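You operate a simulated robot arm through the tools that you are given. There is no shell and no other tool. Be economical: measure what you need, move in short steps, check, and stop when the job is done.

You are at the controls of a simulated two-armed robot. One attempt, no reset.

TASK
Clamp the fence at the narrow carton's width and drop its divider in.
Fine: it takes the short divider.
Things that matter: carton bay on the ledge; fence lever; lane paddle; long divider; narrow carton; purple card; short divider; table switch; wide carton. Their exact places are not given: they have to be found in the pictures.

The check looks at the end state, three seconds after you hand in, the way a careful person would. Anything else that was tipped, shoved, dropped, spilled or broken makes it a failure.

THE ROBOT
Two 7-joint arms with fingered hands on one trunk, on a carriage that runs on a rail from [-36.3, -0.1] to [151.7, 0.5] (x, y) and turns from -2.007 to 3.787 rad about z. Base frame: it is fixed where the carriage stands at the start and does not move with it; the origin is on the floor, on the carriage's upright axis, x ahead of it, y to its left, z up. Units: cm, rad, N and s.
The left shoulder is at the start at [7, 18.8, 87.3], the right one opposite. With the tool pointing down near the work surface each hand reaches from about 10 to 74 cm from the robot's upright axis, wherever it stands, measured 20 degrees to its own side. Places, roughly: carton bay on the ledge [90, 50, 70]; fence lever [70, 40, 60]; lane paddle [90, 90, 90]; long divider [300, 0, 125]; narrow carton [90, 50, 70]; purple card [125, 50, 75]; short divider [125, 50, 75]; table switch [140, 30, 60]; wide carton [125, 50, 25]. Payload 4 kg a hand.
Tool frame (each hand has its own): the origin (TCP) lies between the finger pads and is the grasp point; the fingertips stand 2.6 cm ahead of it; z points along the fingers, y is the line along which they close. The gripper opens to 13.2 cm. The gripper's body begins 7.3 cm behind the TCP. The gripper is a hand of 4 fingers: y runs from the thumb to the fingers, the wrist lies at [0, 0, -22.4] in the tool frame, and closing takes about 1.5 s.
Orientation is told as [roll, pitch, yaw] about the base's x, y, z axes, in that order, counted from this pose: with the fingers straight down and closing along the base's y, the tool's x points along the base's -x, its y along +y and its z along -z.

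THE INTERFACE
- The arms move only by the tool jog_arm. It takes "left_steps", "right_steps" or both (then of equal length, played together; a hand with none holds still); each is a list of rows, each a list of 6 numbers: the shift along the base's x, y, z in mm, then the turn, a rotation vector about the base's x, y, z in rad. In form: [[x, y, z, ax, ay, az], ...]. A call has 1 to 20 rows; each row shifts and turns the commanded pose from where the row before left it. "left_jaw" and "right_jaw" are, for a hand that has rows, the opening, from 0 (shut) to 1 (fully open), set as the call begins (left out, the last holds). Each row takes 0.2 s and may step no farther than 5 cm and 0.15 rad from the row before; otherwise, or with a gripper value out of range, the whole call is refused. Where a pose cannot be reached the arm comes as near as it can. A force on the tool above 40 N (or 10 N above the force at the start of the call, whichever is more), or a blocked arm, ends the call early, and 0.2 s more pass. The fingers move at their own pace (about 7.2 cm/s each) and stop on an object; they squeeze with about 25 N. The grip force told is the motor's: it shows also when the fingers shut on nothing. Time passes only in rows, and 0.2 s behind the last, so rows that do not move let the fingers close. The reply holds the time, the measured pose of the TCP, the force on the tool along the base axes, the opening and the grip force, in the units named above and with some noise, with the torque about the TCP (base axes, N m) and any sound that the robot's microphone picked up.
- Cameras (640 x 400 px; columns grow to the right, rows downward): "scene" is now at [13.16, 4.5, 113.21]; the picture's right is [0.49, -0.87, 0.00], its down [-0.26, -0.15, -0.95] and it looks along [0.83, 0.47, -0.30] (base axes); focal length 250 px, centre (320, 200). "left" rides on the left gripper at [-7.3, 0.6, -9.4] in its tool frame; the picture's right is [-0.08, -1.00, 0.00], its down [0.78, -0.06, -0.62] and it looks along [0.61, -0.05, 0.79] (tool axes); focal length 230 px, centre (320, 200). "right" rides on the right gripper at [7.3, 0.6, -9.4] in its tool frame; the picture's right is [-0.08, 1.00, 0.00], its down [-0.78, -0.06, -0.62] and it looks along [-0.61, -0.05, 0.79] (tool axes); focal length 230 px, centre (320, 200).
- snapshot(camera): a new picture of that camera. No time passes.
- lift_body(by): slides the trunk up (or, below 0, down) by that many cm; the arms and the scene camera ride with it, the base frame stays. It gives what a move gives, with no picture.
- steer(legs): drives the robot by 1 to 6 legs, each [ahead, left, turn to the left] in cm, cm and rad, along the robot's own axes; the way and the turn of a leg run together, so that a leg with both is an arc; at most 150 cm and 3.142 rad a leg. The arms and the cameras ride along, it lands a little off, and it stops where it bumps. It keeps to its track: a leg is cut to what the track allows. It gives what a move gives.
- move_fingers(finger1, finger2, finger3, thumb_bend, hand): sets how far each is bent, from 0 (flat) to 1 (curled in); at 0.3 the hand is open as for a grip, at 0.7 the pads meet at the TCP. One left out holds its place. A second passes; each finger stops where it meets its share of the squeeze, and holds until it gets a number again. A gripper value or a shape takes the hand back. It gives what a move gives, with no picture; readings hold the bend of each and the force on the fingers (four entries, about 0 where the hand has none), thumb and palm.
- grasp_type(shape, hand): the hand has 4 fingers and takes this shape, open, in about a second: jaw (thumb against the fingers, like two jaws); tri (thumb and two fingers); tip (a fingertip pinch); poke (one finger out to press); point (the index stretched); flat (the hand flat); cup (the hand cupped); fist (a fist). The gripper value then closes the fingers along that shape, each until it touches; the sizes above hold for jaw. It gives what a move gives, with no picture.
- pan_tilt(pan, tilt): turns the head with the scene camera to pan (to the left, within 1.501 rad either way) and tilt (down, from -0.506 to 1.204), counted from straight ahead of the robot. It gives what a move gives.
- pixel_to_xyz(camera, pixels): for up to 12 pixels [column, row] of the newest picture of that camera ("zoom" is the newest enlarged one), the place [x, y, z] in the base frame of the surface seen there, good to about 0.2 cm. No time passes.
- inspect(camera, box): a new picture of the part [left, top, right, bottom] of that camera's present view, enlarged. No time passes.
- finish_job(): hands the job in; it is judged then, once.

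Keep the steps short. Do not move on a guess: measure, check each grasp and each placing, and mend mistakes. In all there are 80 turns and 70 pictures (those below and enlarged ones count). Leave the grippers open and the arms clear of the work at the hand-in unless told otherwise, and finish with a single line.

The tools are called after "Call:" as name(argument=value, ...) on one line, values as JSON. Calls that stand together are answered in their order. jog_arm: Moves the arms, as the interface text tells. Its arguments: {"type":"object","properties":{"left_steps":{"type":"array","items":{"type":"array","items":{"type":"number"}}},"left_jaw":{"type":"number"},"right_steps":{"type":"array","items":{"type":"array","items":{"type":"number"}}},"right_jaw":{"type":"number"}},"required":[]} The other tools are called the same way: lift_body (by) slides the trunk up or down; grasp_type (shape, hand) gives the hand a shape; move_fingers (finger1, finger2, finger3, thumb_bend, hand) moves the fingers one by one; steer (legs) drives the base; pan_tilt (pan, tilt) turns the head that bears the scene camera; snapshot (camera) takes a picture; pixel_to_xyz (camera, pixels) gives the place of the surface under pixels of a picture; inspect (camera, box) takes an enlarged picture of a part of a camera's view; finish_job () hands the job in.

At the start:

```text
time_s: 0.0
left_ee_pos: [39.75, 51.4, 100.32]
left_tcp_rot: [0.0, 0.001, -0.001]
left_wrist_force: [-0.9, -0.2, 0.6]
left_torque: [0.05, 0.02, 0.01]
left_finger_gap: 13.19
left_grasp_force: 0.2
left_shape: jaw
left_bend: [0.3, 0.3, 0.3, 0.3]
left_finger forces: [0.0, 0.0, 0.1, 0.0, 0.0, 0.0]
right_ee_pos: [55.56, 4.02, 102.64]
right_tcp_rot: [0.001, 0.001, 0.001]
right_wrist_force: [0.7, -0.1, 0.0]
right_torque: [0.06, 0.02, 0.01]
right_finger_gap: 13.17
right_grasp_force: 0.0
right_shape: jaw
right_bend: [0.3, 0.3, 0.3, 0.3]
right_finger forces: [0.0, 0.1, 0.0, 0.1, 0.0, 0.0]
trunk travel left (down, up): [-35.0, 59.0]
robot x, y, heading: [0.04, -0.05, 0.001]
head pan, tilt: [0.515, 0.307]
```

scene: 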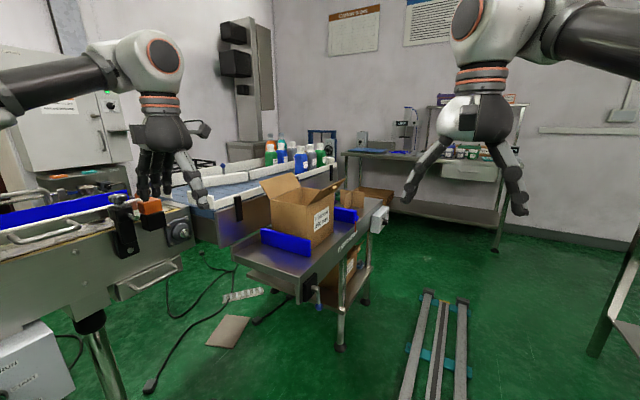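
right: 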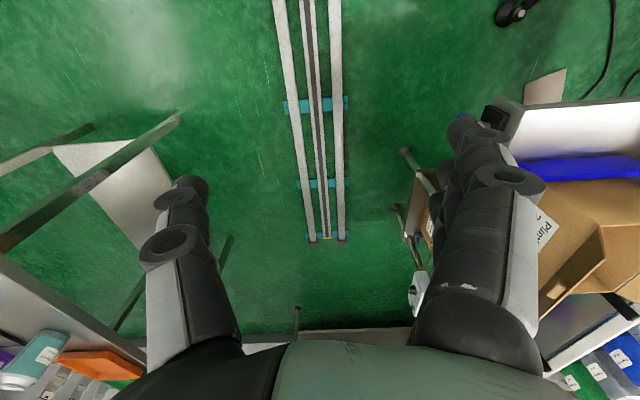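
left: 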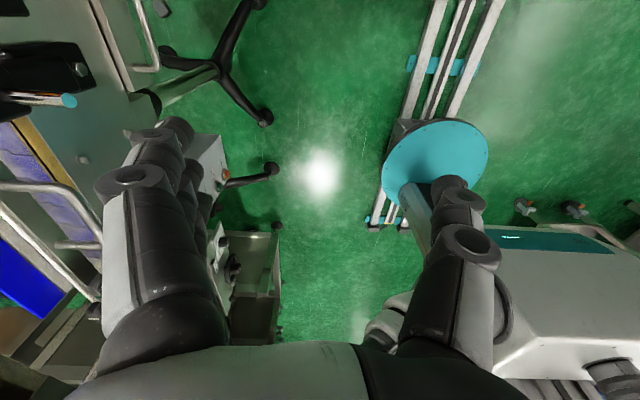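

I see a small table with a carton between blue fences, near pixels (310,230). I'll enlarge it and the shelf at the back.

Call:
inspect(camera="scene", box=[220, 150, 400, 330])

Call:
inspect(camera="scene", box=[320, 80, 540, 230])

Call:
inspect(camera="scene", box=[0, 150, 240, 330])

```text
2.22 times, centred on (310, 240) of scene
```

zoom: 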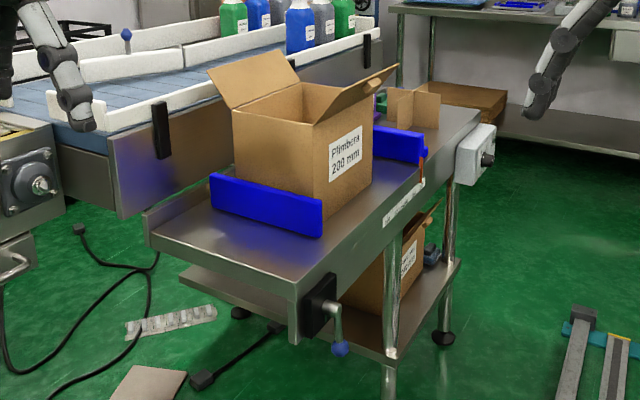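

```text
2.67 times, centred on (430, 155) of scene
```

zoom: 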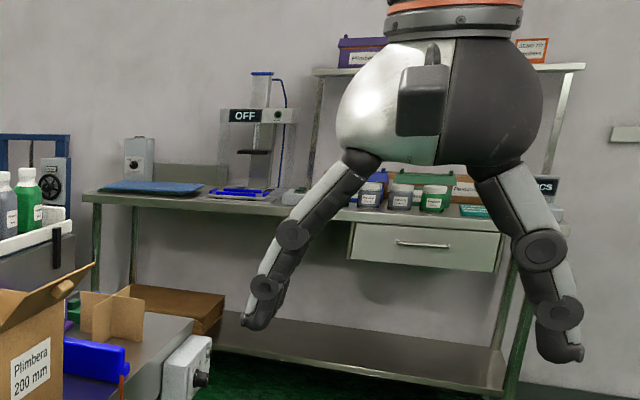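

```text
2.22 times, centred on (120, 240) of scene
```

zoom: 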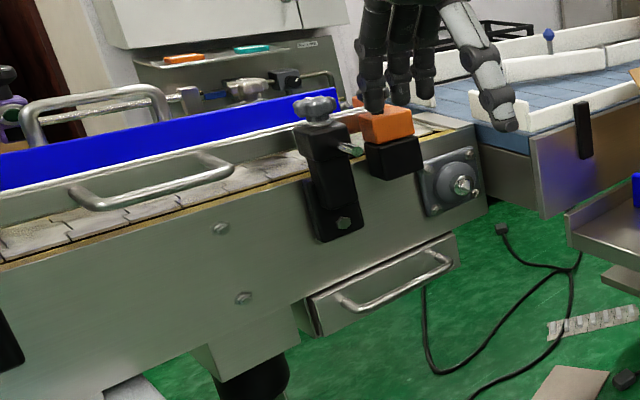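

Now I'll measure key points: the carton, fences, lever, divider, and table switch.

Call:
snapshot(camera="scene")

Call:
pixel_to_xyz(camera="scene", pixels=[[310, 243], [282, 232], [334, 206], [262, 230], [309, 241], [346, 212], [309, 280], [318, 298], [317, 308], [336, 195], [380, 220], [355, 240]])

Call:
inspect(camera="scene", box=[320, 180, 400, 260])

```text
63 pictures are left
```

scene: 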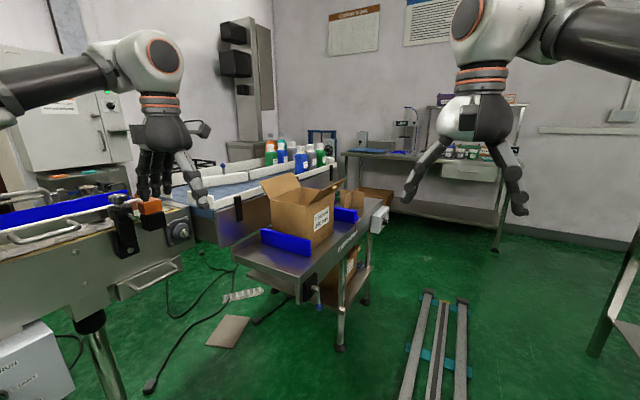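

```text
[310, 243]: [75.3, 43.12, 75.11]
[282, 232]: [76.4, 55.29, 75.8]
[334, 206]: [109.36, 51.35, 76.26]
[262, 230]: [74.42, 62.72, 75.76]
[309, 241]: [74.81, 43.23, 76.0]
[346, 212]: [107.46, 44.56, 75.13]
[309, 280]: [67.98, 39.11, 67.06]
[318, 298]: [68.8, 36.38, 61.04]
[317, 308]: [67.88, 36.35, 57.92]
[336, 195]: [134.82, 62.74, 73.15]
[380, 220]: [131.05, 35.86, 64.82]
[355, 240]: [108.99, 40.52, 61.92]
```

```text
5.00 times, centred on (360, 220) of scene
```

zoom: 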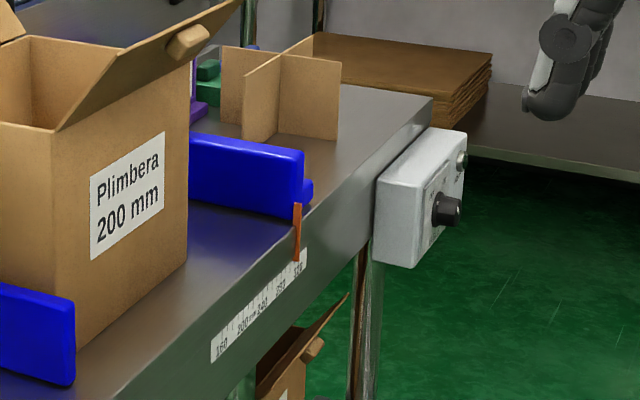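

The carton in the bay reads 200 mm and the far fence with its orange pointer stands wide. I raise the trunk, then drive ahead to view closely.

Call:
lift_body(by=30)

Call:
steer(legs=[[50, 0, 0]])

Call:
pan_tilt(pan=0.7, tilt=0.8)

Call:
snapshot(camera="scene")

```text
time_s: 3.0
left_ee_pos: [39.96, 51.37, 130.33]
left_tcp_rot: [-0.002, 0.001, 0.0]
left_wrist_force: [0.5, -1.0, -0.3]
left_torque: [-0.01, 0.03, 0.0]
left_finger_gap: 13.2
left_grasp_force: 0.1
left_shape: jaw
left_bend: [0.3, 0.3, 0.3, 0.3]
left_finger forces: [0.0, 0.0, 0.0, 0.0, 0.1, 0.0]
right_ee_pos: [55.69, 4.02, 132.72]
right_tcp_rot: [0.001, -0.001, 0.0]
right_wrist_force: [0.0, 1.1, 0.5]
right_torque: [-0.01, -0.02, 0.0]
right_finger_gap: 13.18
right_grasp_force: 0.1
right_shape: jaw
right_bend: [0.3, 0.3, 0.3, 0.3]
right_finger forces: [0.0, 0.0, 0.0, 0.1, 0.0, 0.0]
trunk travel left (down, up): [-65.0, 29.0]
robot x, y, heading: [-0.14, -0.55, -0.007]
head pan, tilt: [0.515, 0.307]
```

```text
time_s: 6.0
left_ee_pos: [90.48, 51.36, 130.36]
left_tcp_rot: [0.001, 0.0, -0.006]
left_wrist_force: [0.8, 0.4, 0.6]
left_torque: [0.02, 0.01, -0.02]
left_finger_gap: 13.21
left_grasp_force: 0.0
left_shape: jaw
left_bend: [0.3, 0.3, 0.3, 0.3]
left_finger forces: [0.0, 0.0, 0.1, 0.1, 0.0, 0.1]
right_ee_pos: [106.14, 3.83, 132.71]
right_tcp_rot: [0.0, -0.002, -0.006]
right_wrist_force: [-0.8, 0.7, 0.9]
right_torque: [0.0, -0.03, 0.0]
right_finger_gap: 13.18
right_grasp_force: 0.1
right_shape: jaw
right_bend: [0.3, 0.3, 0.3, 0.3]
right_finger forces: [0.1, 0.1, 0.0, 0.0, 0.1, 0.0]
trunk travel left (down, up): [-65.0, 29.0]
robot x, y, heading: [50.45, -0.44, -0.002]
head pan, tilt: [0.515, 0.307]
```

```text
time_s: 6.9
left_ee_pos: [90.5, 51.23, 130.21]
left_tcp_rot: [0.0, 0.002, -0.008]
left_wrist_force: [0.1, 0.1, 0.1]
left_torque: [-0.02, 0.01, 0.0]
left_finger_gap: 13.2
left_grasp_force: 0.2
left_shape: jaw
left_bend: [0.3, 0.3, 0.3, 0.3]
left_finger forces: [0.1, 0.0, 0.0, 0.1, 0.0, 0.0]
right_ee_pos: [106.21, 3.74, 132.73]
right_tcp_rot: [0.001, 0.001, -0.004]
right_wrist_force: [0.1, -0.2, 0.6]
right_torque: [-0.02, 0.02, -0.01]
right_finger_gap: 13.19
right_grasp_force: 0.0
right_shape: jaw
right_bend: [0.3, 0.3, 0.3, 0.3]
right_finger forces: [0.0, 0.1, 0.0, 0.0, 0.0, 0.0]
trunk travel left (down, up): [-65.0, 29.0]
robot x, y, heading: [50.28, 0.17, -0.007]
head pan, tilt: [0.7, 0.799]
```

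```text
61 pictures are left
```

scene: 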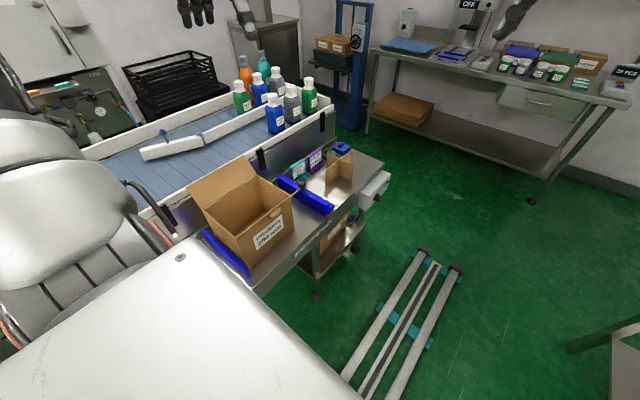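

Call:
inspect(camera="scene", box=[255, 135, 395, 225])

Call:
inspect(camera="scene", box=[170, 140, 370, 280])

Call:
snapshot(camera="left")

```text
4.44 times, centred on (325, 180) of scene
```

zoom: 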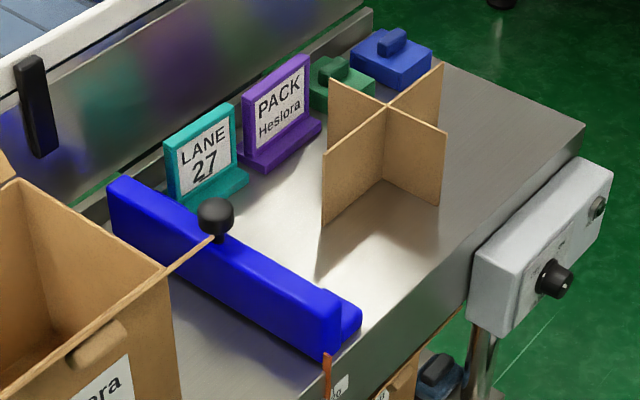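

```text
2.86 times, centred on (270, 210) of scene
```

zoom: 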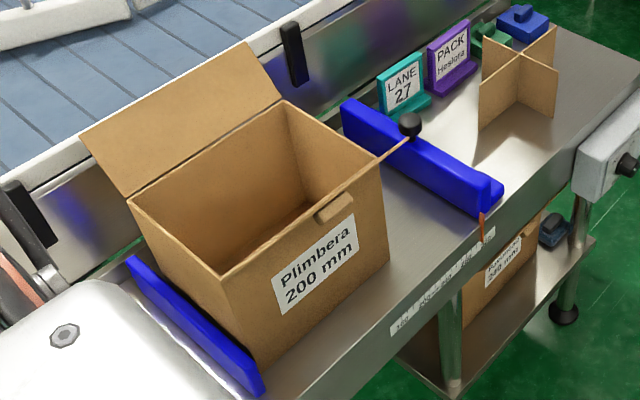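

```text
58 pictures are left
```

left: 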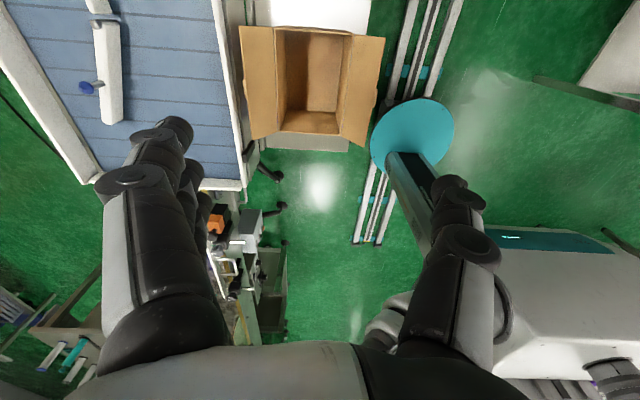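

The far fence has a black knob; the lever is at the near end. I turn to face the table to see the shelf carton, lever and switch.

Call:
steer(legs=[[35, 0, 0], [0, 0, 1.57]])

Call:
pan_tilt(pan=0, tilt=1.0)

Call:
snapshot(camera="scene")

```text
time_s: 13.0
left_ee_pos: [34.54, 40.5, 130.37]
left_tcp_rot: [-0.001, -0.001, 1.562]
left_wrist_force: [-0.6, -0.5, -1.3]
left_torque: [-0.05, 0.0, -0.03]
left_finger_gap: 13.2
left_grasp_force: 0.0
left_shape: jaw
left_bend: [0.3, 0.3, 0.3, 0.3]
left_finger forces: [0.0, 0.1, 0.1, 0.0, 0.1, 0.0]
right_ee_pos: [82.07, 56.11, 132.7]
right_tcp_rot: [0.0, 0.001, 1.564]
right_wrist_force: [-0.6, -0.5, -0.5]
right_torque: [0.03, -0.01, -0.01]
right_finger_gap: 13.18
right_grasp_force: 0.2
right_shape: jaw
right_bend: [0.3, 0.3, 0.3, 0.3]
right_finger forces: [0.0, 0.0, 0.0, 0.1, 0.0, 0.0]
trunk travel left (down, up): [-65.0, 29.0]
robot x, y, heading: [85.88, 0.4, 1.567]
head pan, tilt: [0.7, 0.799]
```

```text
time_s: 14.1
left_ee_pos: [34.6, 40.44, 130.23]
left_tcp_rot: [-0.001, 0.0, 1.561]
left_wrist_force: [-0.1, 0.5, -0.3]
left_torque: [-0.01, -0.02, -0.01]
left_finger_gap: 13.21
left_grasp_force: 0.0
left_shape: jaw
left_bend: [0.3, 0.3, 0.3, 0.3]
left_finger forces: [0.0, 0.0, 0.1, 0.0, 0.1, 0.1]
right_ee_pos: [82.2, 56.06, 132.65]
right_tcp_rot: [-0.001, 0.001, 1.564]
right_wrist_force: [-1.1, -1.7, -0.1]
right_torque: [-0.01, 0.0, 0.03]
right_finger_gap: 13.16
right_grasp_force: 0.2
right_shape: jaw
right_bend: [0.3, 0.3, 0.3, 0.3]
right_finger forces: [0.1, 0.0, 0.0, 0.0, 0.0, 0.0]
trunk travel left (down, up): [-65.0, 29.0]
robot x, y, heading: [85.39, 0.42, 1.566]
head pan, tilt: [0.0, 1.0]
```

```text
57 pictures are left
```

scene: 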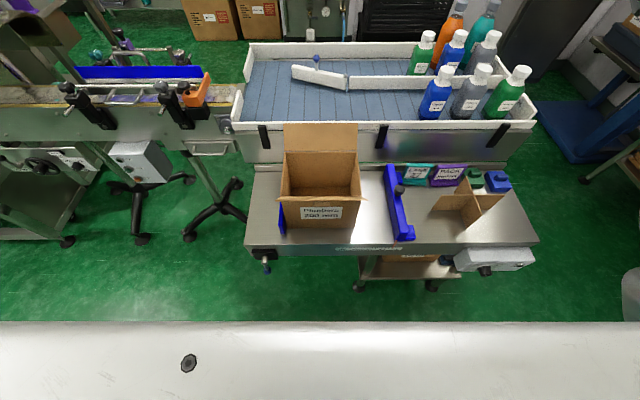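

Call:
inspect(camera="scene", box=[240, 210, 420, 300])

Call:
inspect(camera="scene", box=[360, 150, 560, 300])

Call:
inspect(camera="scene", box=[240, 110, 420, 250])

Call:
pixel_to_xyz(camera="zoom", pixels=[[115, 395], [157, 220], [140, 385], [245, 395], [406, 210], [420, 205], [480, 200], [535, 300], [560, 285], [545, 430], [262, 240], [428, 270]])

```text
3.56 times, centred on (330, 255) of scene
```

zoom: 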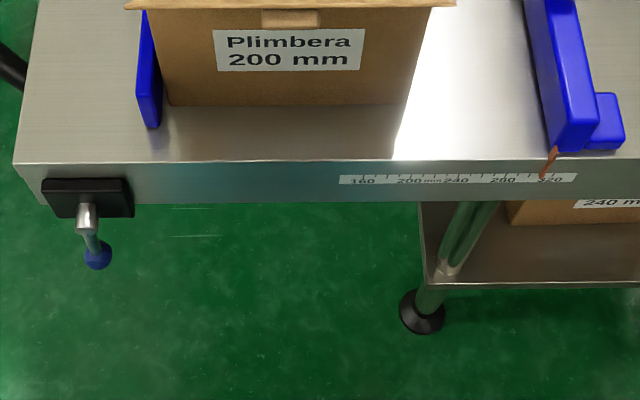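

```text
2.67 times, centred on (460, 225) of scene
```

zoom: 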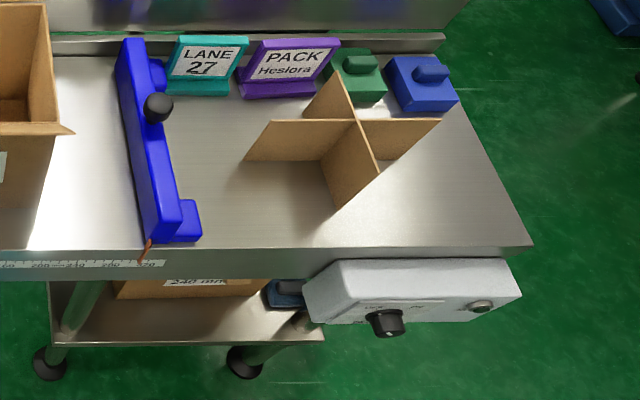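

```text
2.86 times, centred on (330, 180) of scene
```

zoom: 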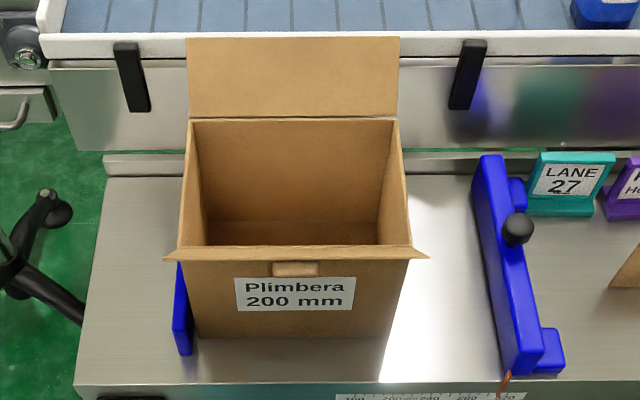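

```text
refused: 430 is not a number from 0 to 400
```

Call:
pixel_to_xyz(camera="zoom", pixels=[[182, 350], [178, 270], [200, 325], [382, 330], [505, 370], [476, 165], [555, 365], [518, 230], [504, 385], [402, 160], [300, 230], [188, 160]])

Call:
pixel_to_xyz(camera="scene", pixels=[[265, 254], [265, 266], [267, 271], [296, 210], [487, 271], [478, 174], [461, 201], [490, 195], [472, 212], [447, 209], [399, 190], [340, 195]])

```text
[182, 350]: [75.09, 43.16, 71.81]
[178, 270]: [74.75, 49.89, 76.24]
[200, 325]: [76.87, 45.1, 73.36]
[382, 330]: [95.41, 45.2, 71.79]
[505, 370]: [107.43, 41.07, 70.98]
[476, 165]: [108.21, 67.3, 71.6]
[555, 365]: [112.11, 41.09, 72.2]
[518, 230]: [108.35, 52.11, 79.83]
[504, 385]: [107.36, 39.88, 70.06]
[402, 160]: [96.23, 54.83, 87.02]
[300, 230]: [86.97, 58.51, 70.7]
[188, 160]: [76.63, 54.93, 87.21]
```

```text
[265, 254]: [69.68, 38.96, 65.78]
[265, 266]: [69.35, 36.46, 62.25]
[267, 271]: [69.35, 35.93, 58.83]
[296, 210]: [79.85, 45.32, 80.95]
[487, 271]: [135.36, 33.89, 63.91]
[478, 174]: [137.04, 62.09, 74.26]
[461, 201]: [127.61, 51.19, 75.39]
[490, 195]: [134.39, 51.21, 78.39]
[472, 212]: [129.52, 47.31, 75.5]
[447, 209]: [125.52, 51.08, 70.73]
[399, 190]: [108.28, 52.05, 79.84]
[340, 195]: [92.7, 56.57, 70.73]
```

The right hand will push the far fence (back face x≈109) toward −x. First I swing the right hand clear to x≈115 with closing line along y and shut.

Call:
jog_arm(right_steps=[[29, -2.5, 0, 0, 0, -0.142], [29, -2.5, 0, 0, 0, -0.142], [29, -2.5, 0, 0, 0, -0.142], [29, -2.5, 0, 0, 0, -0.142], [29, -2.5, 0, 0, 0, -0.142], [29, -2.5, 0, 0, 0, -0.142], [29, -2.5, 0, 0, 0, -0.142], [29, -2.5, 0, 0, 0, -0.142], [29, -2.5, 0, 0, 0, -0.142], [29, -2.5, 0, 0, 0, -0.142], [30, -2.5, 0, 0, 0, -0.142], [0, 0, 0, 0, 0.13, 0], [0, 0, 0, 0, 0.13, 0], [0, 0, 0, 0, 0.14, 0]], right_jaw=0)

Call:
lift_body(by=-25)

Call:
pan_tilt(pan=-0.2, tilt=0.8)

Call:
snapshot(camera="scene")

Call:
snapshot(camera="right")

```text
time_s: 17.1
left_ee_pos: [34.76, 40.48, 130.29]
left_tcp_rot: [0.001, 0.0, 1.561]
left_wrist_force: [0.7, -1.5, 0.6]
left_torque: [0.03, 0.02, -0.01]
left_finger_gap: 13.18
left_grasp_force: 0.1
left_shape: jaw
left_bend: [0.3, 0.3, 0.3, 0.3]
left_finger forces: [0.0, 0.0, 0.1, 0.0, 0.0, 0.0]
right_ee_pos: [106.67, 56.02, 134.32]
right_tcp_rot: [0.177, 0.364, 0.474]
right_wrist_force: [0.0, 0.1, 0.1]
right_torque: [-0.02, 0.04, -0.01]
right_finger_gap: 0.0
right_grasp_force: 24.9
right_shape: jaw
right_bend: [0.68, 0.58, 0.68, 0.66]
right_finger forces: [0.0, 0.0, 0.0, 0.0, 0.1, 0.1]
right hand out of reach, approached as far as the arm can: row 8, 9, 10, 11
trunk travel left (down, up): [-65.0, 29.0]
robot x, y, heading: [85.65, -0.14, 1.562]
head pan, tilt: [0.0, 1.0]
```

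```text
time_s: 19.6
left_ee_pos: [34.56, 40.4, 105.27]
left_tcp_rot: [0.001, 0.001, 1.561]
left_wrist_force: [0.3, -0.1, -0.2]
left_torque: [0.03, 0.03, -0.03]
left_finger_gap: 13.22
left_grasp_force: 0.0
left_shape: jaw
left_bend: [0.3, 0.3, 0.3, 0.3]
left_finger forces: [0.0, 0.0, 0.0, 0.0, 0.0, 0.0]
right_ee_pos: [106.44, 56.05, 109.16]
right_tcp_rot: [0.174, 0.363, 0.471]
right_wrist_force: [0.2, 0.2, -0.9]
right_torque: [-0.03, 0.0, -0.02]
right_finger_gap: 0.01
right_grasp_force: 25.1
right_shape: jaw
right_bend: [0.68, 0.58, 0.68, 0.66]
right_finger forces: [0.0, 0.0, 0.1, 0.0, 0.0, 0.0]
trunk travel left (down, up): [-40.0, 54.0]
robot x, y, heading: [85.64, 0.11, 1.563]
head pan, tilt: [0.0, 1.0]
```

```text
time_s: 20.4
left_ee_pos: [34.56, 40.44, 105.26]
left_tcp_rot: [0.001, 0.0, 1.561]
left_wrist_force: [-0.4, -0.3, 0.1]
left_torque: [-0.01, 0.01, 0.0]
left_finger_gap: 13.19
left_grasp_force: 0.3
left_shape: jaw
left_bend: [0.3, 0.3, 0.3, 0.3]
left_finger forces: [0.1, 0.0, 0.0, 0.1, 0.0, 0.0]
right_ee_pos: [106.55, 55.88, 109.2]
right_tcp_rot: [0.175, 0.361, 0.47]
right_wrist_force: [-0.7, 1.2, -1.0]
right_torque: [0.03, 0.01, -0.01]
right_finger_gap: 0.0
right_grasp_force: 24.8
right_shape: jaw
right_bend: [0.68, 0.58, 0.68, 0.66]
right_finger forces: [0.0, 0.0, 0.0, 0.1, 0.0, 0.0]
trunk travel left (down, up): [-40.0, 54.0]
robot x, y, heading: [85.48, 0.33, 1.566]
head pan, tilt: [-0.201, 0.799]
```

```text
53 pictures are left
```

scene: 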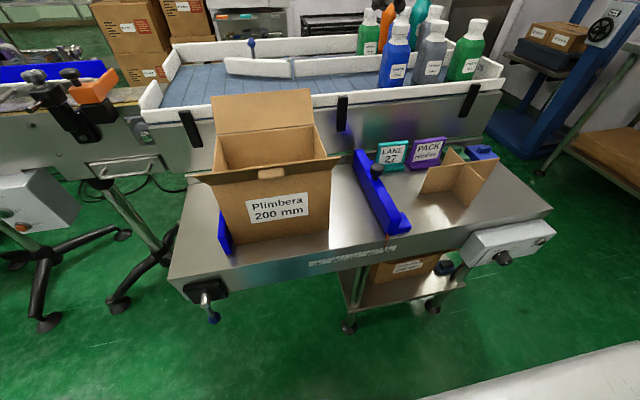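

```text
52 pictures are left
```

right: 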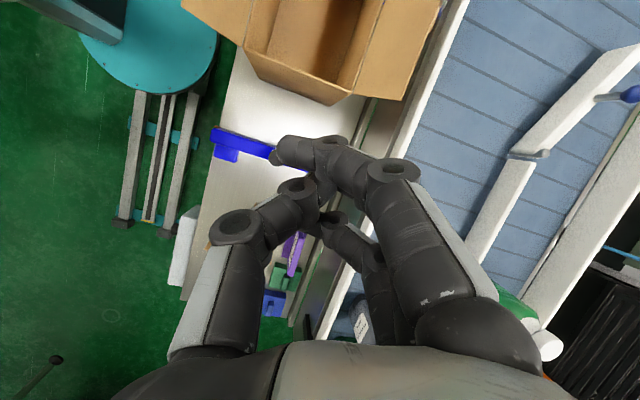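

Reach limited the turn. I move the robot 18 cm to +x for better right-arm posture, then retry.

Call:
steer(legs=[[0, -18, 0]])

Call:
jog_arm(right_steps=[[-10, -3, 0, 0, 0, -0.1], [-10, -3, 0, 0, 0, -0.1], [-10, -3, 0, 0, 0, -0.1], [-10, -3, 0, 0, 0, -0.1], [-10, -3, 0, 0, 0, -0.07]])

```text
time_s: 21.9
left_ee_pos: [52.31, 40.4, 105.28]
left_tcp_rot: [0.001, 0.001, 1.565]
left_wrist_force: [-0.4, -0.3, 0.1]
left_torque: [0.01, 0.02, -0.01]
left_finger_gap: 13.21
left_grasp_force: 0.0
left_shape: jaw
left_bend: [0.3, 0.3, 0.3, 0.3]
left_finger forces: [0.0, 0.1, 0.0, 0.0, 0.1, 0.1]
right_ee_pos: [124.23, 56.07, 109.21]
right_tcp_rot: [0.173, 0.362, 0.474]
right_wrist_force: [1.1, 0.3, 0.0]
right_torque: [-0.01, 0.03, -0.01]
right_finger_gap: 0.0
right_grasp_force: 25.1
right_shape: jaw
right_bend: [0.68, 0.58, 0.68, 0.66]
right_finger forces: [0.1, 0.0, 0.0, 0.0, 0.0, 0.0]
trunk travel left (down, up): [-40.0, 54.0]
robot x, y, heading: [103.42, 0.34, 1.566]
head pan, tilt: [-0.201, 0.799]
```

```text
time_s: 23.1
left_ee_pos: [52.24, 40.43, 105.25]
left_tcp_rot: [0.0, 0.001, 1.562]
left_wrist_force: [-0.5, 0.6, 0.4]
left_torque: [0.01, -0.04, -0.02]
left_finger_gap: 13.2
left_grasp_force: 0.0
left_shape: jaw
left_bend: [0.3, 0.3, 0.3, 0.3]
left_finger forces: [0.0, 0.0, 0.0, 0.0, 0.0, 0.0]
right_ee_pos: [124.67, 57.28, 109.51]
right_tcp_rot: [0.175, 0.361, 0.435]
right_wrist_force: [0.8, -1.1, 0.3]
right_torque: [-0.03, -0.01, 0.01]
right_finger_gap: 0.03
right_grasp_force: 25.3
right_shape: jaw
right_bend: [0.68, 0.58, 0.68, 0.66]
right_finger forces: [0.1, 0.1, 0.0, 0.1, 0.0, 0.0]
right hand out of reach, approached as far as the arm can: row 1, 2, 3, 4, 5
trunk travel left (down, up): [-40.0, 54.0]
robot x, y, heading: [103.53, 0.36, 1.565]
head pan, tilt: [-0.201, 0.799]
```

Call:
jog_arm(right_steps=[[0, 0, 0, 0, 0, 0.14], [0, 0, 0, 0, 0, 0.14], [0, 0, 0, 0, 0, 0.14], [0, 0, 0, 0, 0, 0.14], [0, 0, 0, 0, 0, 0.14], [0, 0, 0, 0, 0, 0.14], [0, 0, 0, 0, 0, 0.14]])

```text
time_s: 24.7
left_ee_pos: [52.31, 40.51, 105.2]
left_tcp_rot: [0.001, 0.0, 1.563]
left_wrist_force: [-0.9, -0.5, 0.6]
left_torque: [-0.04, 0.02, 0.0]
left_finger_gap: 13.18
left_grasp_force: 0.1
left_shape: jaw
left_bend: [0.3, 0.3, 0.3, 0.3]
left_finger forces: [0.0, 0.0, 0.0, 0.0, 0.0, 0.0]
right_ee_pos: [124.19, 55.8, 107.64]
right_tcp_rot: [0.179, 0.36, 1.417]
right_wrist_force: [-0.3, -1.1, -0.2]
right_torque: [0.0, 0.02, 0.02]
right_finger_gap: 0.0
right_grasp_force: 25.3
right_shape: jaw
right_bend: [0.68, 0.58, 0.68, 0.66]
right_finger forces: [0.0, 0.0, 0.0, 0.0, 0.0, 0.0]
right hand out of reach, approached as far as the arm can: row 6, 7
trunk travel left (down, up): [-40.0, 54.0]
robot x, y, heading: [103.24, 0.29, 1.564]
head pan, tilt: [-0.201, 0.799]
```

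Call:
jog_arm(right_steps=[[-11, -3, 0, 0, 0, -0.13], [-12, -3, 0, 0, 0, -0.13], [-12, -3, 0, 0, 0, -0.13], [-12, -3, 0, 0, 0, -0.13], [-12, -3, 0, 0, 0, -0.13], [-12, -3, 0, 0, 0, -0.12], [-10, -3, 0, 0, 0, -0.1], [-10, -3, -20, 0, 0, 0], [0, 0, -30, 0, 0, 0]])

Call:
snapshot(camera="scene")

```text
time_s: 26.7
left_ee_pos: [52.25, 40.46, 105.21]
left_tcp_rot: [0.0, 0.0, 1.563]
left_wrist_force: [0.9, -0.2, 0.1]
left_torque: [-0.04, -0.01, -0.02]
left_finger_gap: 13.19
left_grasp_force: 0.1
left_shape: jaw
left_bend: [0.3, 0.3, 0.3, 0.3]
left_finger forces: [0.0, 0.0, 0.0, 0.0, 0.0, 0.1]
right_ee_pos: [115.2, 53.57, 102.71]
right_tcp_rot: [0.179, 0.364, 0.558]
right_wrist_force: [-0.3, 0.3, -0.4]
right_torque: [-0.01, -0.05, 0.03]
right_finger_gap: 0.0
right_grasp_force: 24.1
right_shape: jaw
right_bend: [0.68, 0.58, 0.68, 0.66]
right_finger forces: [0.0, 0.0, 0.1, 0.0, 0.0, 0.0]
trunk travel left (down, up): [-40.0, 54.0]
robot x, y, heading: [103.26, 0.21, 1.566]
head pan, tilt: [-0.201, 0.799]
```

```text
51 pictures are left
```

scene: 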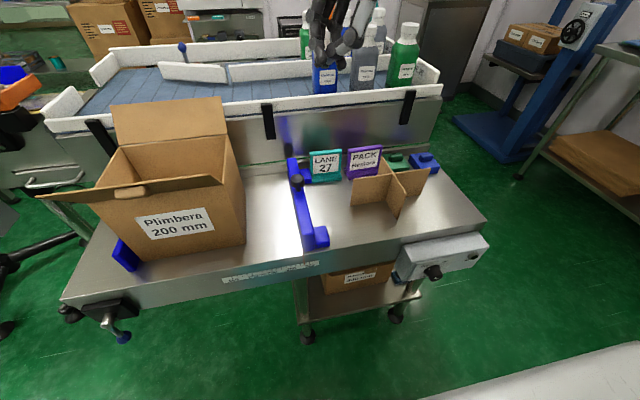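

Call:
inspect(camera="scene", box=[280, 130, 500, 310])

Call:
pixel_to_xyz(camera="scene", pixels=[[350, 204], [352, 178], [398, 217], [403, 192], [390, 170], [428, 171], [417, 194], [360, 160], [295, 163], [327, 240], [300, 180], [318, 245]])

```text
2.22 times, centred on (390, 220) of scene
```

zoom: 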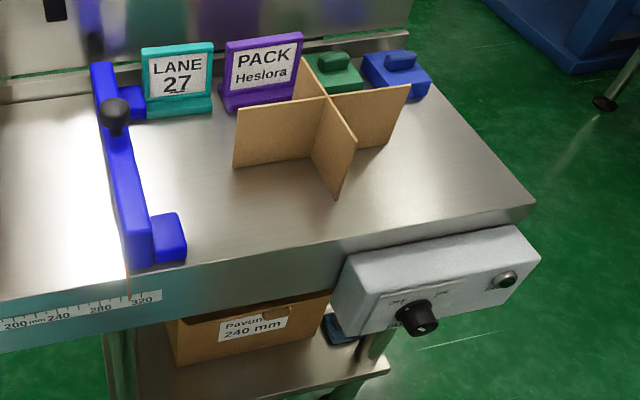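

```text
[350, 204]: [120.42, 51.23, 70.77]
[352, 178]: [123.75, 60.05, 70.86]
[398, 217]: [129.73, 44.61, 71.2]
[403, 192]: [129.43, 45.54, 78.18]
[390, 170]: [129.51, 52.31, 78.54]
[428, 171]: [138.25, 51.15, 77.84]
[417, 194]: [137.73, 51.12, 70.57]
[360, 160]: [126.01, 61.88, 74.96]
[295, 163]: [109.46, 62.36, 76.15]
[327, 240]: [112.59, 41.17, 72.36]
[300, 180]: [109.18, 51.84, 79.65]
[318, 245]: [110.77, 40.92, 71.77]
```

Fence back face is x≈109–110, divider's left edge 120.5. I lower the shut right hand into the gap at x≈114 to z≈84 and check.

Call:
jog_arm(right_steps=[[-2, 0, -40, 0, 0, 0], [-2, 0, -40, 0, 0, 0], [-2, 0, -40, 0, 0, 0], [-2, 0, -40, 0, 0, 0], [-2, 0, -27, 0, 0, 0]])

Call:
snapshot(camera="scene")

```text
time_s: 27.9
left_ee_pos: [52.4, 40.49, 105.33]
left_tcp_rot: [0.001, 0.0, 1.564]
left_wrist_force: [1.0, 0.3, -0.8]
left_torque: [0.03, 0.04, 0.01]
left_finger_gap: 13.2
left_grasp_force: 0.1
left_shape: jaw
left_bend: [0.3, 0.3, 0.3, 0.3]
left_finger forces: [0.0, 0.0, 0.0, 0.0, 0.0, 0.1]
right_ee_pos: [114.58, 55.33, 84.05]
right_tcp_rot: [0.179, 0.366, 0.556]
right_wrist_force: [0.7, 0.5, 0.3]
right_torque: [-0.03, 0.01, -0.01]
right_finger_gap: 0.0
right_grasp_force: 24.9
right_shape: jaw
right_bend: [0.68, 0.58, 0.68, 0.66]
right_finger forces: [0.0, 0.0, 0.1, 0.0, 0.0, 0.1]
right hand out of reach, approached as far as the arm can: row 1, 2, 4
trunk travel left (down, up): [-40.0, 54.0]
robot x, y, heading: [103.4, 0.55, 1.569]
head pan, tilt: [-0.201, 0.799]
```

```text
49 pictures are left
```

scene: 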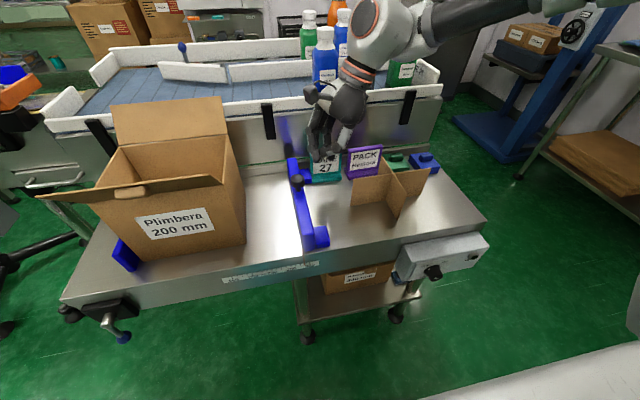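

Call:
jog_arm(right_steps=[[0, -15, -5, 0, 0, 0], [0, -15, -20, 0, 0, 0], [0, 0, -30, 0, 0, 0], [0, 0, -30, 0, 0, 0]])

Call:
inspect(camera="scene", box=[260, 120, 440, 260])

```text
time_s: 28.9
left_ee_pos: [52.32, 40.54, 105.18]
left_tcp_rot: [0.001, 0.0, 1.563]
left_wrist_force: [0.6, 0.3, -0.2]
left_torque: [0.0, 0.0, 0.01]
left_finger_gap: 13.19
left_grasp_force: 0.0
left_shape: jaw
left_bend: [0.3, 0.3, 0.3, 0.3]
left_finger forces: [0.0, 0.0, 0.0, 0.0, 0.0, 0.0]
right_ee_pos: [115.09, 55.69, 75.72]
right_tcp_rot: [0.178, 0.367, 0.555]
right_wrist_force: [0.3, -0.4, -0.6]
right_torque: [0.03, 0.01, 0.0]
right_finger_gap: 0.01
right_grasp_force: 24.8
right_shape: jaw
right_bend: [0.68, 0.58, 0.68, 0.66]
right_finger forces: [0.0, 0.1, 0.1, 0.0, 0.1, 0.0]
right hand out of reach, approached as far as the arm can: row 1, 2, 3
trunk travel left (down, up): [-40.0, 54.0]
robot x, y, heading: [102.92, 0.46, 1.566]
head pan, tilt: [-0.201, 0.799]
```

```text
2.86 times, centred on (350, 190) of scene
```

zoom: 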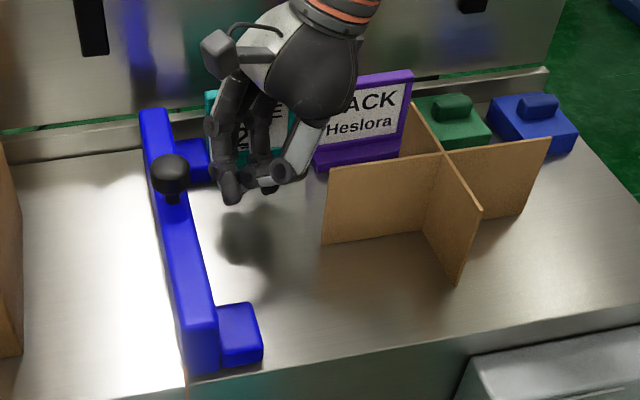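

The hand is behind the fence with no contact. Push −x in small steps, watching force.

Call:
jog_arm(right_steps=[[-15, 0, 0, 0, 0, 0], [-15, 0, 0, 0, 0, 0], [-10, 0, 0, 0, 0, 0], [-10, 0, 0, 0, 0, 0], [-10, 0, 0, 0, 0, 0]])

Call:
inspect(camera="scene", box=[60, 90, 440, 330])

```text
time_s: 29.7
left_ee_pos: [52.55, 40.68, 105.3]
left_tcp_rot: [0.0, 0.0, 1.558]
left_wrist_force: [-1.0, 0.0, -0.4]
left_torque: [-0.03, -0.02, -0.04]
left_finger_gap: 13.17
left_grasp_force: 0.0
left_shape: jaw
left_bend: [0.3, 0.3, 0.3, 0.3]
left_finger forces: [0.1, 0.0, 0.0, 0.0, 0.0, 0.0]
right_ee_pos: [112.24, 56.29, 75.76]
right_tcp_rot: [0.177, 0.363, 0.545]
right_wrist_force: [24.4, -2.3, 7.0]
right_torque: [0.03, 0.11, -0.04]
right_finger_gap: 0.0
right_grasp_force: 25.3
right_shape: jaw
right_bend: [0.71, 0.58, 0.68, 0.66]
right_finger forces: [10.4, 12.1, 0.0, 0.1, 0.0, 0.0]
right hand out of reach, approached as far as the arm can: row 1, 3
trunk travel left (down, up): [-40.0, 54.0]
robot x, y, heading: [103.4, 0.37, 1.561]
head pan, tilt: [-0.201, 0.799]
stopped in row 4 (right hand): the force on the tool passed its limit at 45 N (the readings are from after the stop); the commanded pose is now the measured one
```

```text
1.67 times, centred on (250, 210) of scene
```

zoom: 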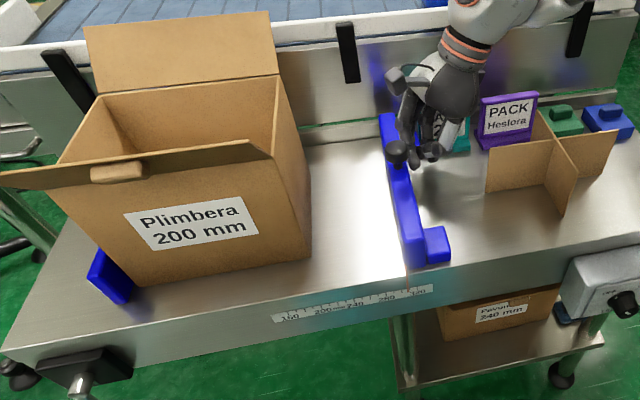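

The fence held at 45 N: it seems locked. I back off and look closely at the lever.

Call:
jog_arm(right_steps=[[10, 0, 0, 0, 0, 0], [10, 0, 0, 0, 0, 0]])

Call:
pan_tilt(pan=0.6, tilt=0.9)

Call:
inspect(camera="scene", box=[240, 200, 400, 300])

Call:
snapshot(camera="scene")

```text
time_s: 30.3
left_ee_pos: [52.52, 40.64, 105.24]
left_tcp_rot: [0.001, 0.001, 1.562]
left_wrist_force: [0.7, 0.3, 0.4]
left_torque: [0.02, 0.01, 0.0]
left_finger_gap: 13.19
left_grasp_force: 0.0
left_shape: jaw
left_bend: [0.3, 0.3, 0.3, 0.3]
left_finger forces: [0.1, 0.1, 0.0, 0.0, 0.0, 0.0]
right_ee_pos: [113.7, 56.31, 75.69]
right_tcp_rot: [0.176, 0.364, 0.548]
right_wrist_force: [0.2, -0.1, 0.9]
right_torque: [0.01, -0.02, -0.02]
right_finger_gap: 0.0
right_grasp_force: 25.0
right_shape: jaw
right_bend: [0.68, 0.57, 0.68, 0.67]
right_finger forces: [0.1, 0.0, 0.1, 0.1, 0.1, 0.1]
trunk travel left (down, up): [-40.0, 54.0]
robot x, y, heading: [103.53, 0.35, 1.557]
head pan, tilt: [-0.201, 0.799]
```

```text
time_s: 31.5
left_ee_pos: [52.47, 40.61, 105.27]
left_tcp_rot: [-0.002, 0.0, 1.559]
left_wrist_force: [-0.1, 0.1, 0.7]
left_torque: [0.01, 0.0, 0.01]
left_finger_gap: 13.18
left_grasp_force: 0.0
left_shape: jaw
left_bend: [0.3, 0.3, 0.3, 0.3]
left_finger forces: [0.0, 0.1, 0.1, 0.0, 0.0, 0.0]
right_ee_pos: [113.74, 56.33, 75.78]
right_tcp_rot: [0.176, 0.365, 0.548]
right_wrist_force: [-0.5, -0.2, 0.5]
right_torque: [0.02, -0.03, 0.0]
right_finger_gap: 0.01
right_grasp_force: 25.0
right_shape: jaw
right_bend: [0.68, 0.57, 0.68, 0.67]
right_finger forces: [0.2, 0.0, 0.0, 0.1, 0.0, 0.1]
trunk travel left (down, up): [-40.0, 54.0]
robot x, y, heading: [103.28, 0.36, 1.565]
head pan, tilt: [0.6, 0.901]
```

```text
4.00 times, centred on (320, 250) of scene
```

zoom: 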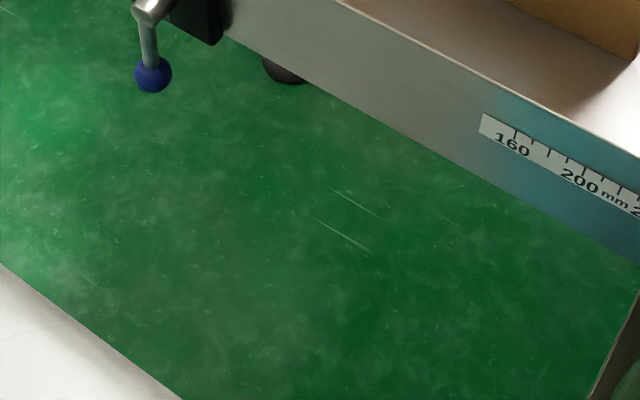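

```text
45 pictures are left
```

scene: 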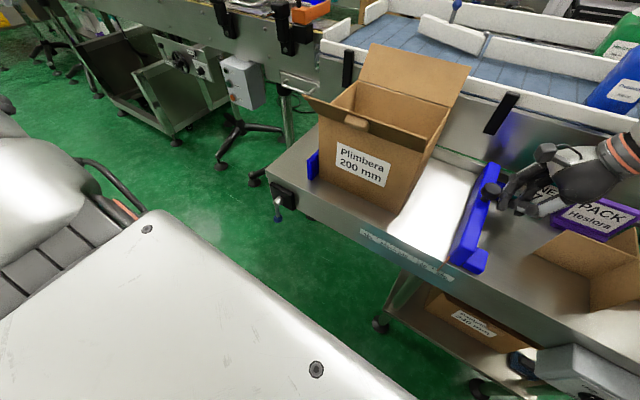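

Call:
inspect(camera="scene", box=[255, 165, 319, 229])

Call:
pixel_to_xyz(camera="zoom", pixels=[[225, 350], [225, 400], [200, 310], [195, 340], [240, 500]])

Call:
pixel_to_xyz(camera="scene", pixels=[[278, 219], [277, 201], [278, 210], [284, 195], [290, 200], [275, 185]])

```text
6.25 times, centred on (287, 197) of scene
```

zoom: 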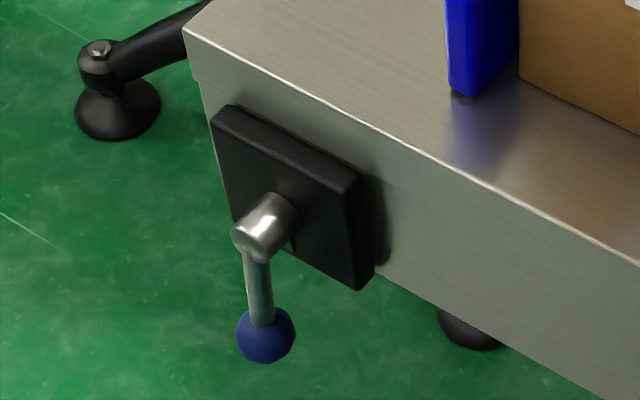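

```text
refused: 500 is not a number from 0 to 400
```

```text
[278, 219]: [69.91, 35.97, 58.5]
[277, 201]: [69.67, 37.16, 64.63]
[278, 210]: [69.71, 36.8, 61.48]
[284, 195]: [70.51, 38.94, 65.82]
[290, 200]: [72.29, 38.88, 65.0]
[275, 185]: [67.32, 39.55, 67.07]
```

Lever: hub at (69.7, 38, 64.7), blue ball at (69.8, 36.5, 58.4), axis along y. I lift the right hand clear, shut the left hand into a poke shape and bring it in front of the lever tilted forward.

Call:
grasp_type(hand="left", shape="poke")

Call:
jog_arm(left_steps=[[12, -15, -28, 0.1, 0, 0], [12, -15, -28, 0.1, 0, 0], [12, -15, -28, 0.1, 0, 0], [12, -15, -28, 0.1, 0, 0], [12, -15, -28, 0.1, 0, 0], [12, -15, -28, 0.1, 0, 0], [12, -15, -28, 0.1, 0, 0], [12, -15, -28, 0.1, 0, 0]], right_steps=[[0, 0, 30, 0, 0, 0], [0, 0, 30, 0, 0, 0], [0, 0, 30, 0, 0, 0], [0, 0, 30, 0, 0, 0], [0, 0, 30, 0, 0, 0], [0, 0, 30, 0, 0, 0], [0, 0, 20, 0, 0, 0], [0, 0, 0, 0, 0, 0]])

Call:
snapshot(camera="scene")

Call:
snapshot(camera="left")

```text
time_s: 32.4
left_ee_pos: [52.5, 40.54, 105.29]
left_tcp_rot: [0.0, 0.0, 1.561]
left_wrist_force: [-0.5, -0.4, 0.2]
left_torque: [0.0, 0.02, 0.02]
left_finger_gap: 0.0
left_grasp_force: 0.1
left_shape: poke
left_bend: [1.0, 1.0, 1.0, 0.46]
left_finger forces: [0.1, 0.1, 0.0, 0.1, 0.0, 0.0]
right_ee_pos: [113.66, 56.18, 75.77]
right_tcp_rot: [0.174, 0.363, 0.548]
right_wrist_force: [-0.2, -1.1, -1.0]
right_torque: [0.01, -0.01, 0.01]
right_finger_gap: 0.0
right_grasp_force: 25.3
right_shape: jaw
right_bend: [0.68, 0.57, 0.68, 0.67]
right_finger forces: [0.1, 0.0, 0.0, 0.0, 0.0, 0.0]
trunk travel left (down, up): [-40.0, 54.0]
robot x, y, heading: [103.47, 0.57, 1.562]
head pan, tilt: [0.6, 0.901]
```

```text
time_s: 34.2
left_ee_pos: [58.62, 28.91, 84.85]
left_tcp_rot: [-0.032, -0.716, 1.616]
left_wrist_force: [0.6, -0.8, 3.1]
left_torque: [-0.12, 0.05, -0.02]
left_finger_gap: 0.0
left_grasp_force: 0.1
left_shape: poke
left_bend: [1.0, 1.0, 1.0, 0.46]
left_finger forces: [0.0, 0.0, 0.0, 0.1, 0.1, 0.1]
left hand out of reach, approached as far as the arm can: row 7, 8
right_ee_pos: [113.58, 56.21, 95.82]
right_tcp_rot: [0.174, 0.363, 0.547]
right_wrist_force: [-0.6, -0.5, 0.5]
right_torque: [0.05, -0.03, 0.03]
right_finger_gap: 0.0
right_grasp_force: 24.8
right_shape: jaw
right_bend: [0.68, 0.57, 0.68, 0.67]
right_finger forces: [0.0, 0.0, 0.0, 0.0, 0.1, 0.0]
trunk travel left (down, up): [-40.0, 54.0]
robot x, y, heading: [103.16, 0.4, 1.559]
head pan, tilt: [0.6, 0.901]
```

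```text
43 pictures are left
```

scene: 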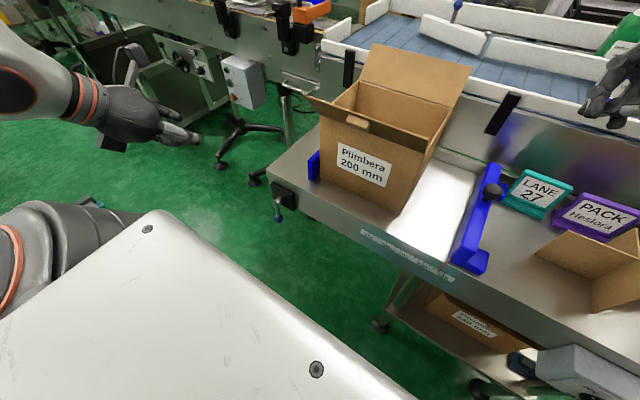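

```text
42 pictures are left
```

left: 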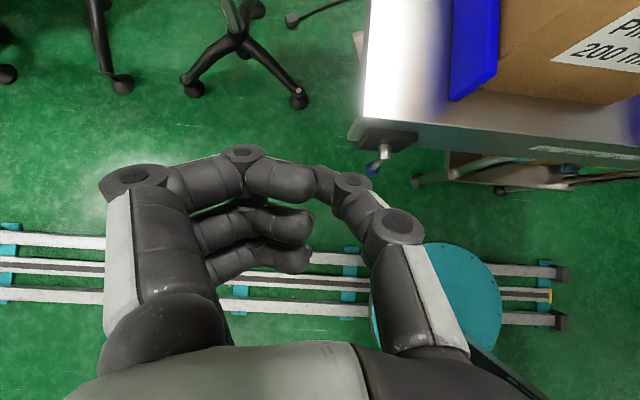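

Straddling the ball with a part-open jaw is better. I lower the trunk 10 cm, set jaw shape, and reduce tilt.

Call:
grasp_type(hand="left", shape="jaw")

Call:
lift_body(by=-10)

Call:
jog_arm(left_steps=[[15, -10, -10, -0.1, 0, 0], [15, -10, -10, -0.1, 0, 0], [15, -5, -10, -0.07, 0, 0], [15, -5, -10, 0, 0, 0], [15, 0, -10, 0, 0, 0], [15, 0, -10, 0, 0, 0]], left_jaw=0.5)

Call:
snapshot(camera="left")

Call:
snapshot(camera="scene")

```text
time_s: 35.1
left_ee_pos: [58.78, 28.91, 84.75]
left_tcp_rot: [-0.03, -0.706, 1.614]
left_wrist_force: [-0.3, 0.0, 0.7]
left_torque: [-0.01, -0.04, -0.02]
left_finger_gap: 13.19
left_grasp_force: 0.0
left_shape: jaw
left_bend: [0.3, 0.3, 0.3, 0.3]
left_finger forces: [0.0, 0.1, 0.0, 0.0, 0.1, 0.0]
right_ee_pos: [113.85, 56.19, 95.78]
right_tcp_rot: [0.176, 0.365, 0.55]
right_wrist_force: [0.1, 0.9, 0.3]
right_torque: [-0.04, -0.01, -0.02]
right_finger_gap: 0.01
right_grasp_force: 24.7
right_shape: jaw
right_bend: [0.68, 0.57, 0.68, 0.67]
right_finger forces: [0.1, 0.0, 0.0, 0.1, 0.0, 0.1]
trunk travel left (down, up): [-40.0, 54.0]
robot x, y, heading: [103.57, 0.46, 1.563]
head pan, tilt: [0.6, 0.901]
```

```text
time_s: 36.4
left_ee_pos: [58.76, 29.11, 75.31]
left_tcp_rot: [-0.032, -0.734, 1.617]
left_wrist_force: [-0.5, -0.7, -0.4]
left_torque: [-0.03, -0.02, -0.04]
left_finger_gap: 13.21
left_grasp_force: 0.0
left_shape: jaw
left_bend: [0.3, 0.3, 0.3, 0.3]
left_finger forces: [0.0, 0.1, 0.0, 0.0, 0.0, 0.0]
right_ee_pos: [113.8, 56.16, 85.72]
right_tcp_rot: [0.176, 0.362, 0.55]
right_wrist_force: [0.2, 0.4, -0.4]
right_torque: [0.02, -0.03, 0.03]
right_finger_gap: 0.02
right_grasp_force: 24.6
right_shape: jaw
right_bend: [0.68, 0.57, 0.68, 0.67]
right_finger forces: [0.0, 0.0, 0.0, 0.0, 0.0, 0.1]
trunk travel left (down, up): [-30.0, 64.0]
robot x, y, heading: [103.25, 0.6, 1.562]
head pan, tilt: [0.6, 0.901]
```

```text
time_s: 37.8
left_ee_pos: [65.25, 31.37, 73.86]
left_tcp_rot: [-0.021, -0.462, 1.61]
left_wrist_force: [-0.4, 0.6, 0.0]
left_torque: [0.0, -0.03, -0.01]
left_finger_gap: 6.68
left_grasp_force: 0.0
left_shape: jaw
left_bend: [0.73, 0.73, 0.73, 0.7]
left_finger forces: [0.0, 0.1, 0.0, 0.0, 0.1, 0.1]
left hand out of reach, approached as far as the arm can: row 1, 2, 3, 4, 5, 6
right_ee_pos: [113.98, 56.28, 85.67]
right_tcp_rot: [0.177, 0.364, 0.548]
right_wrist_force: [-0.3, -0.3, -1.1]
right_torque: [0.0, -0.03, 0.04]
right_finger_gap: 0.0
right_grasp_force: 24.5
right_shape: jaw
right_bend: [0.68, 0.57, 0.68, 0.67]
right_finger forces: [0.0, 0.0, 0.0, 0.0, 0.0, 0.1]
trunk travel left (down, up): [-30.0, 64.0]
robot x, y, heading: [103.37, 0.12, 1.564]
head pan, tilt: [0.6, 0.901]
```

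```text
41 pictures are left
```

left: 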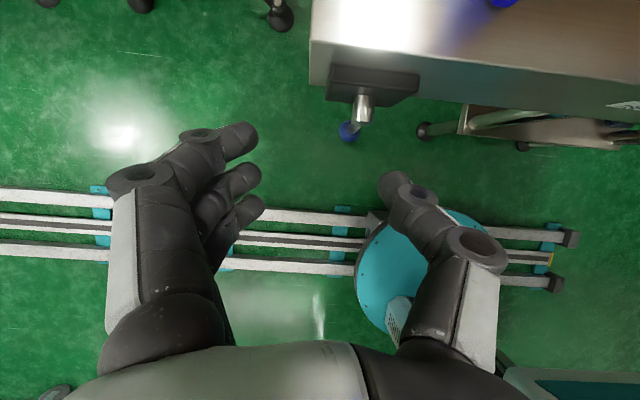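

```text
40 pictures are left
```

scene: 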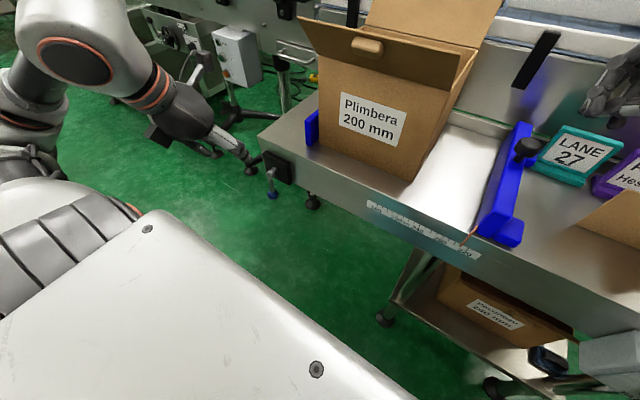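

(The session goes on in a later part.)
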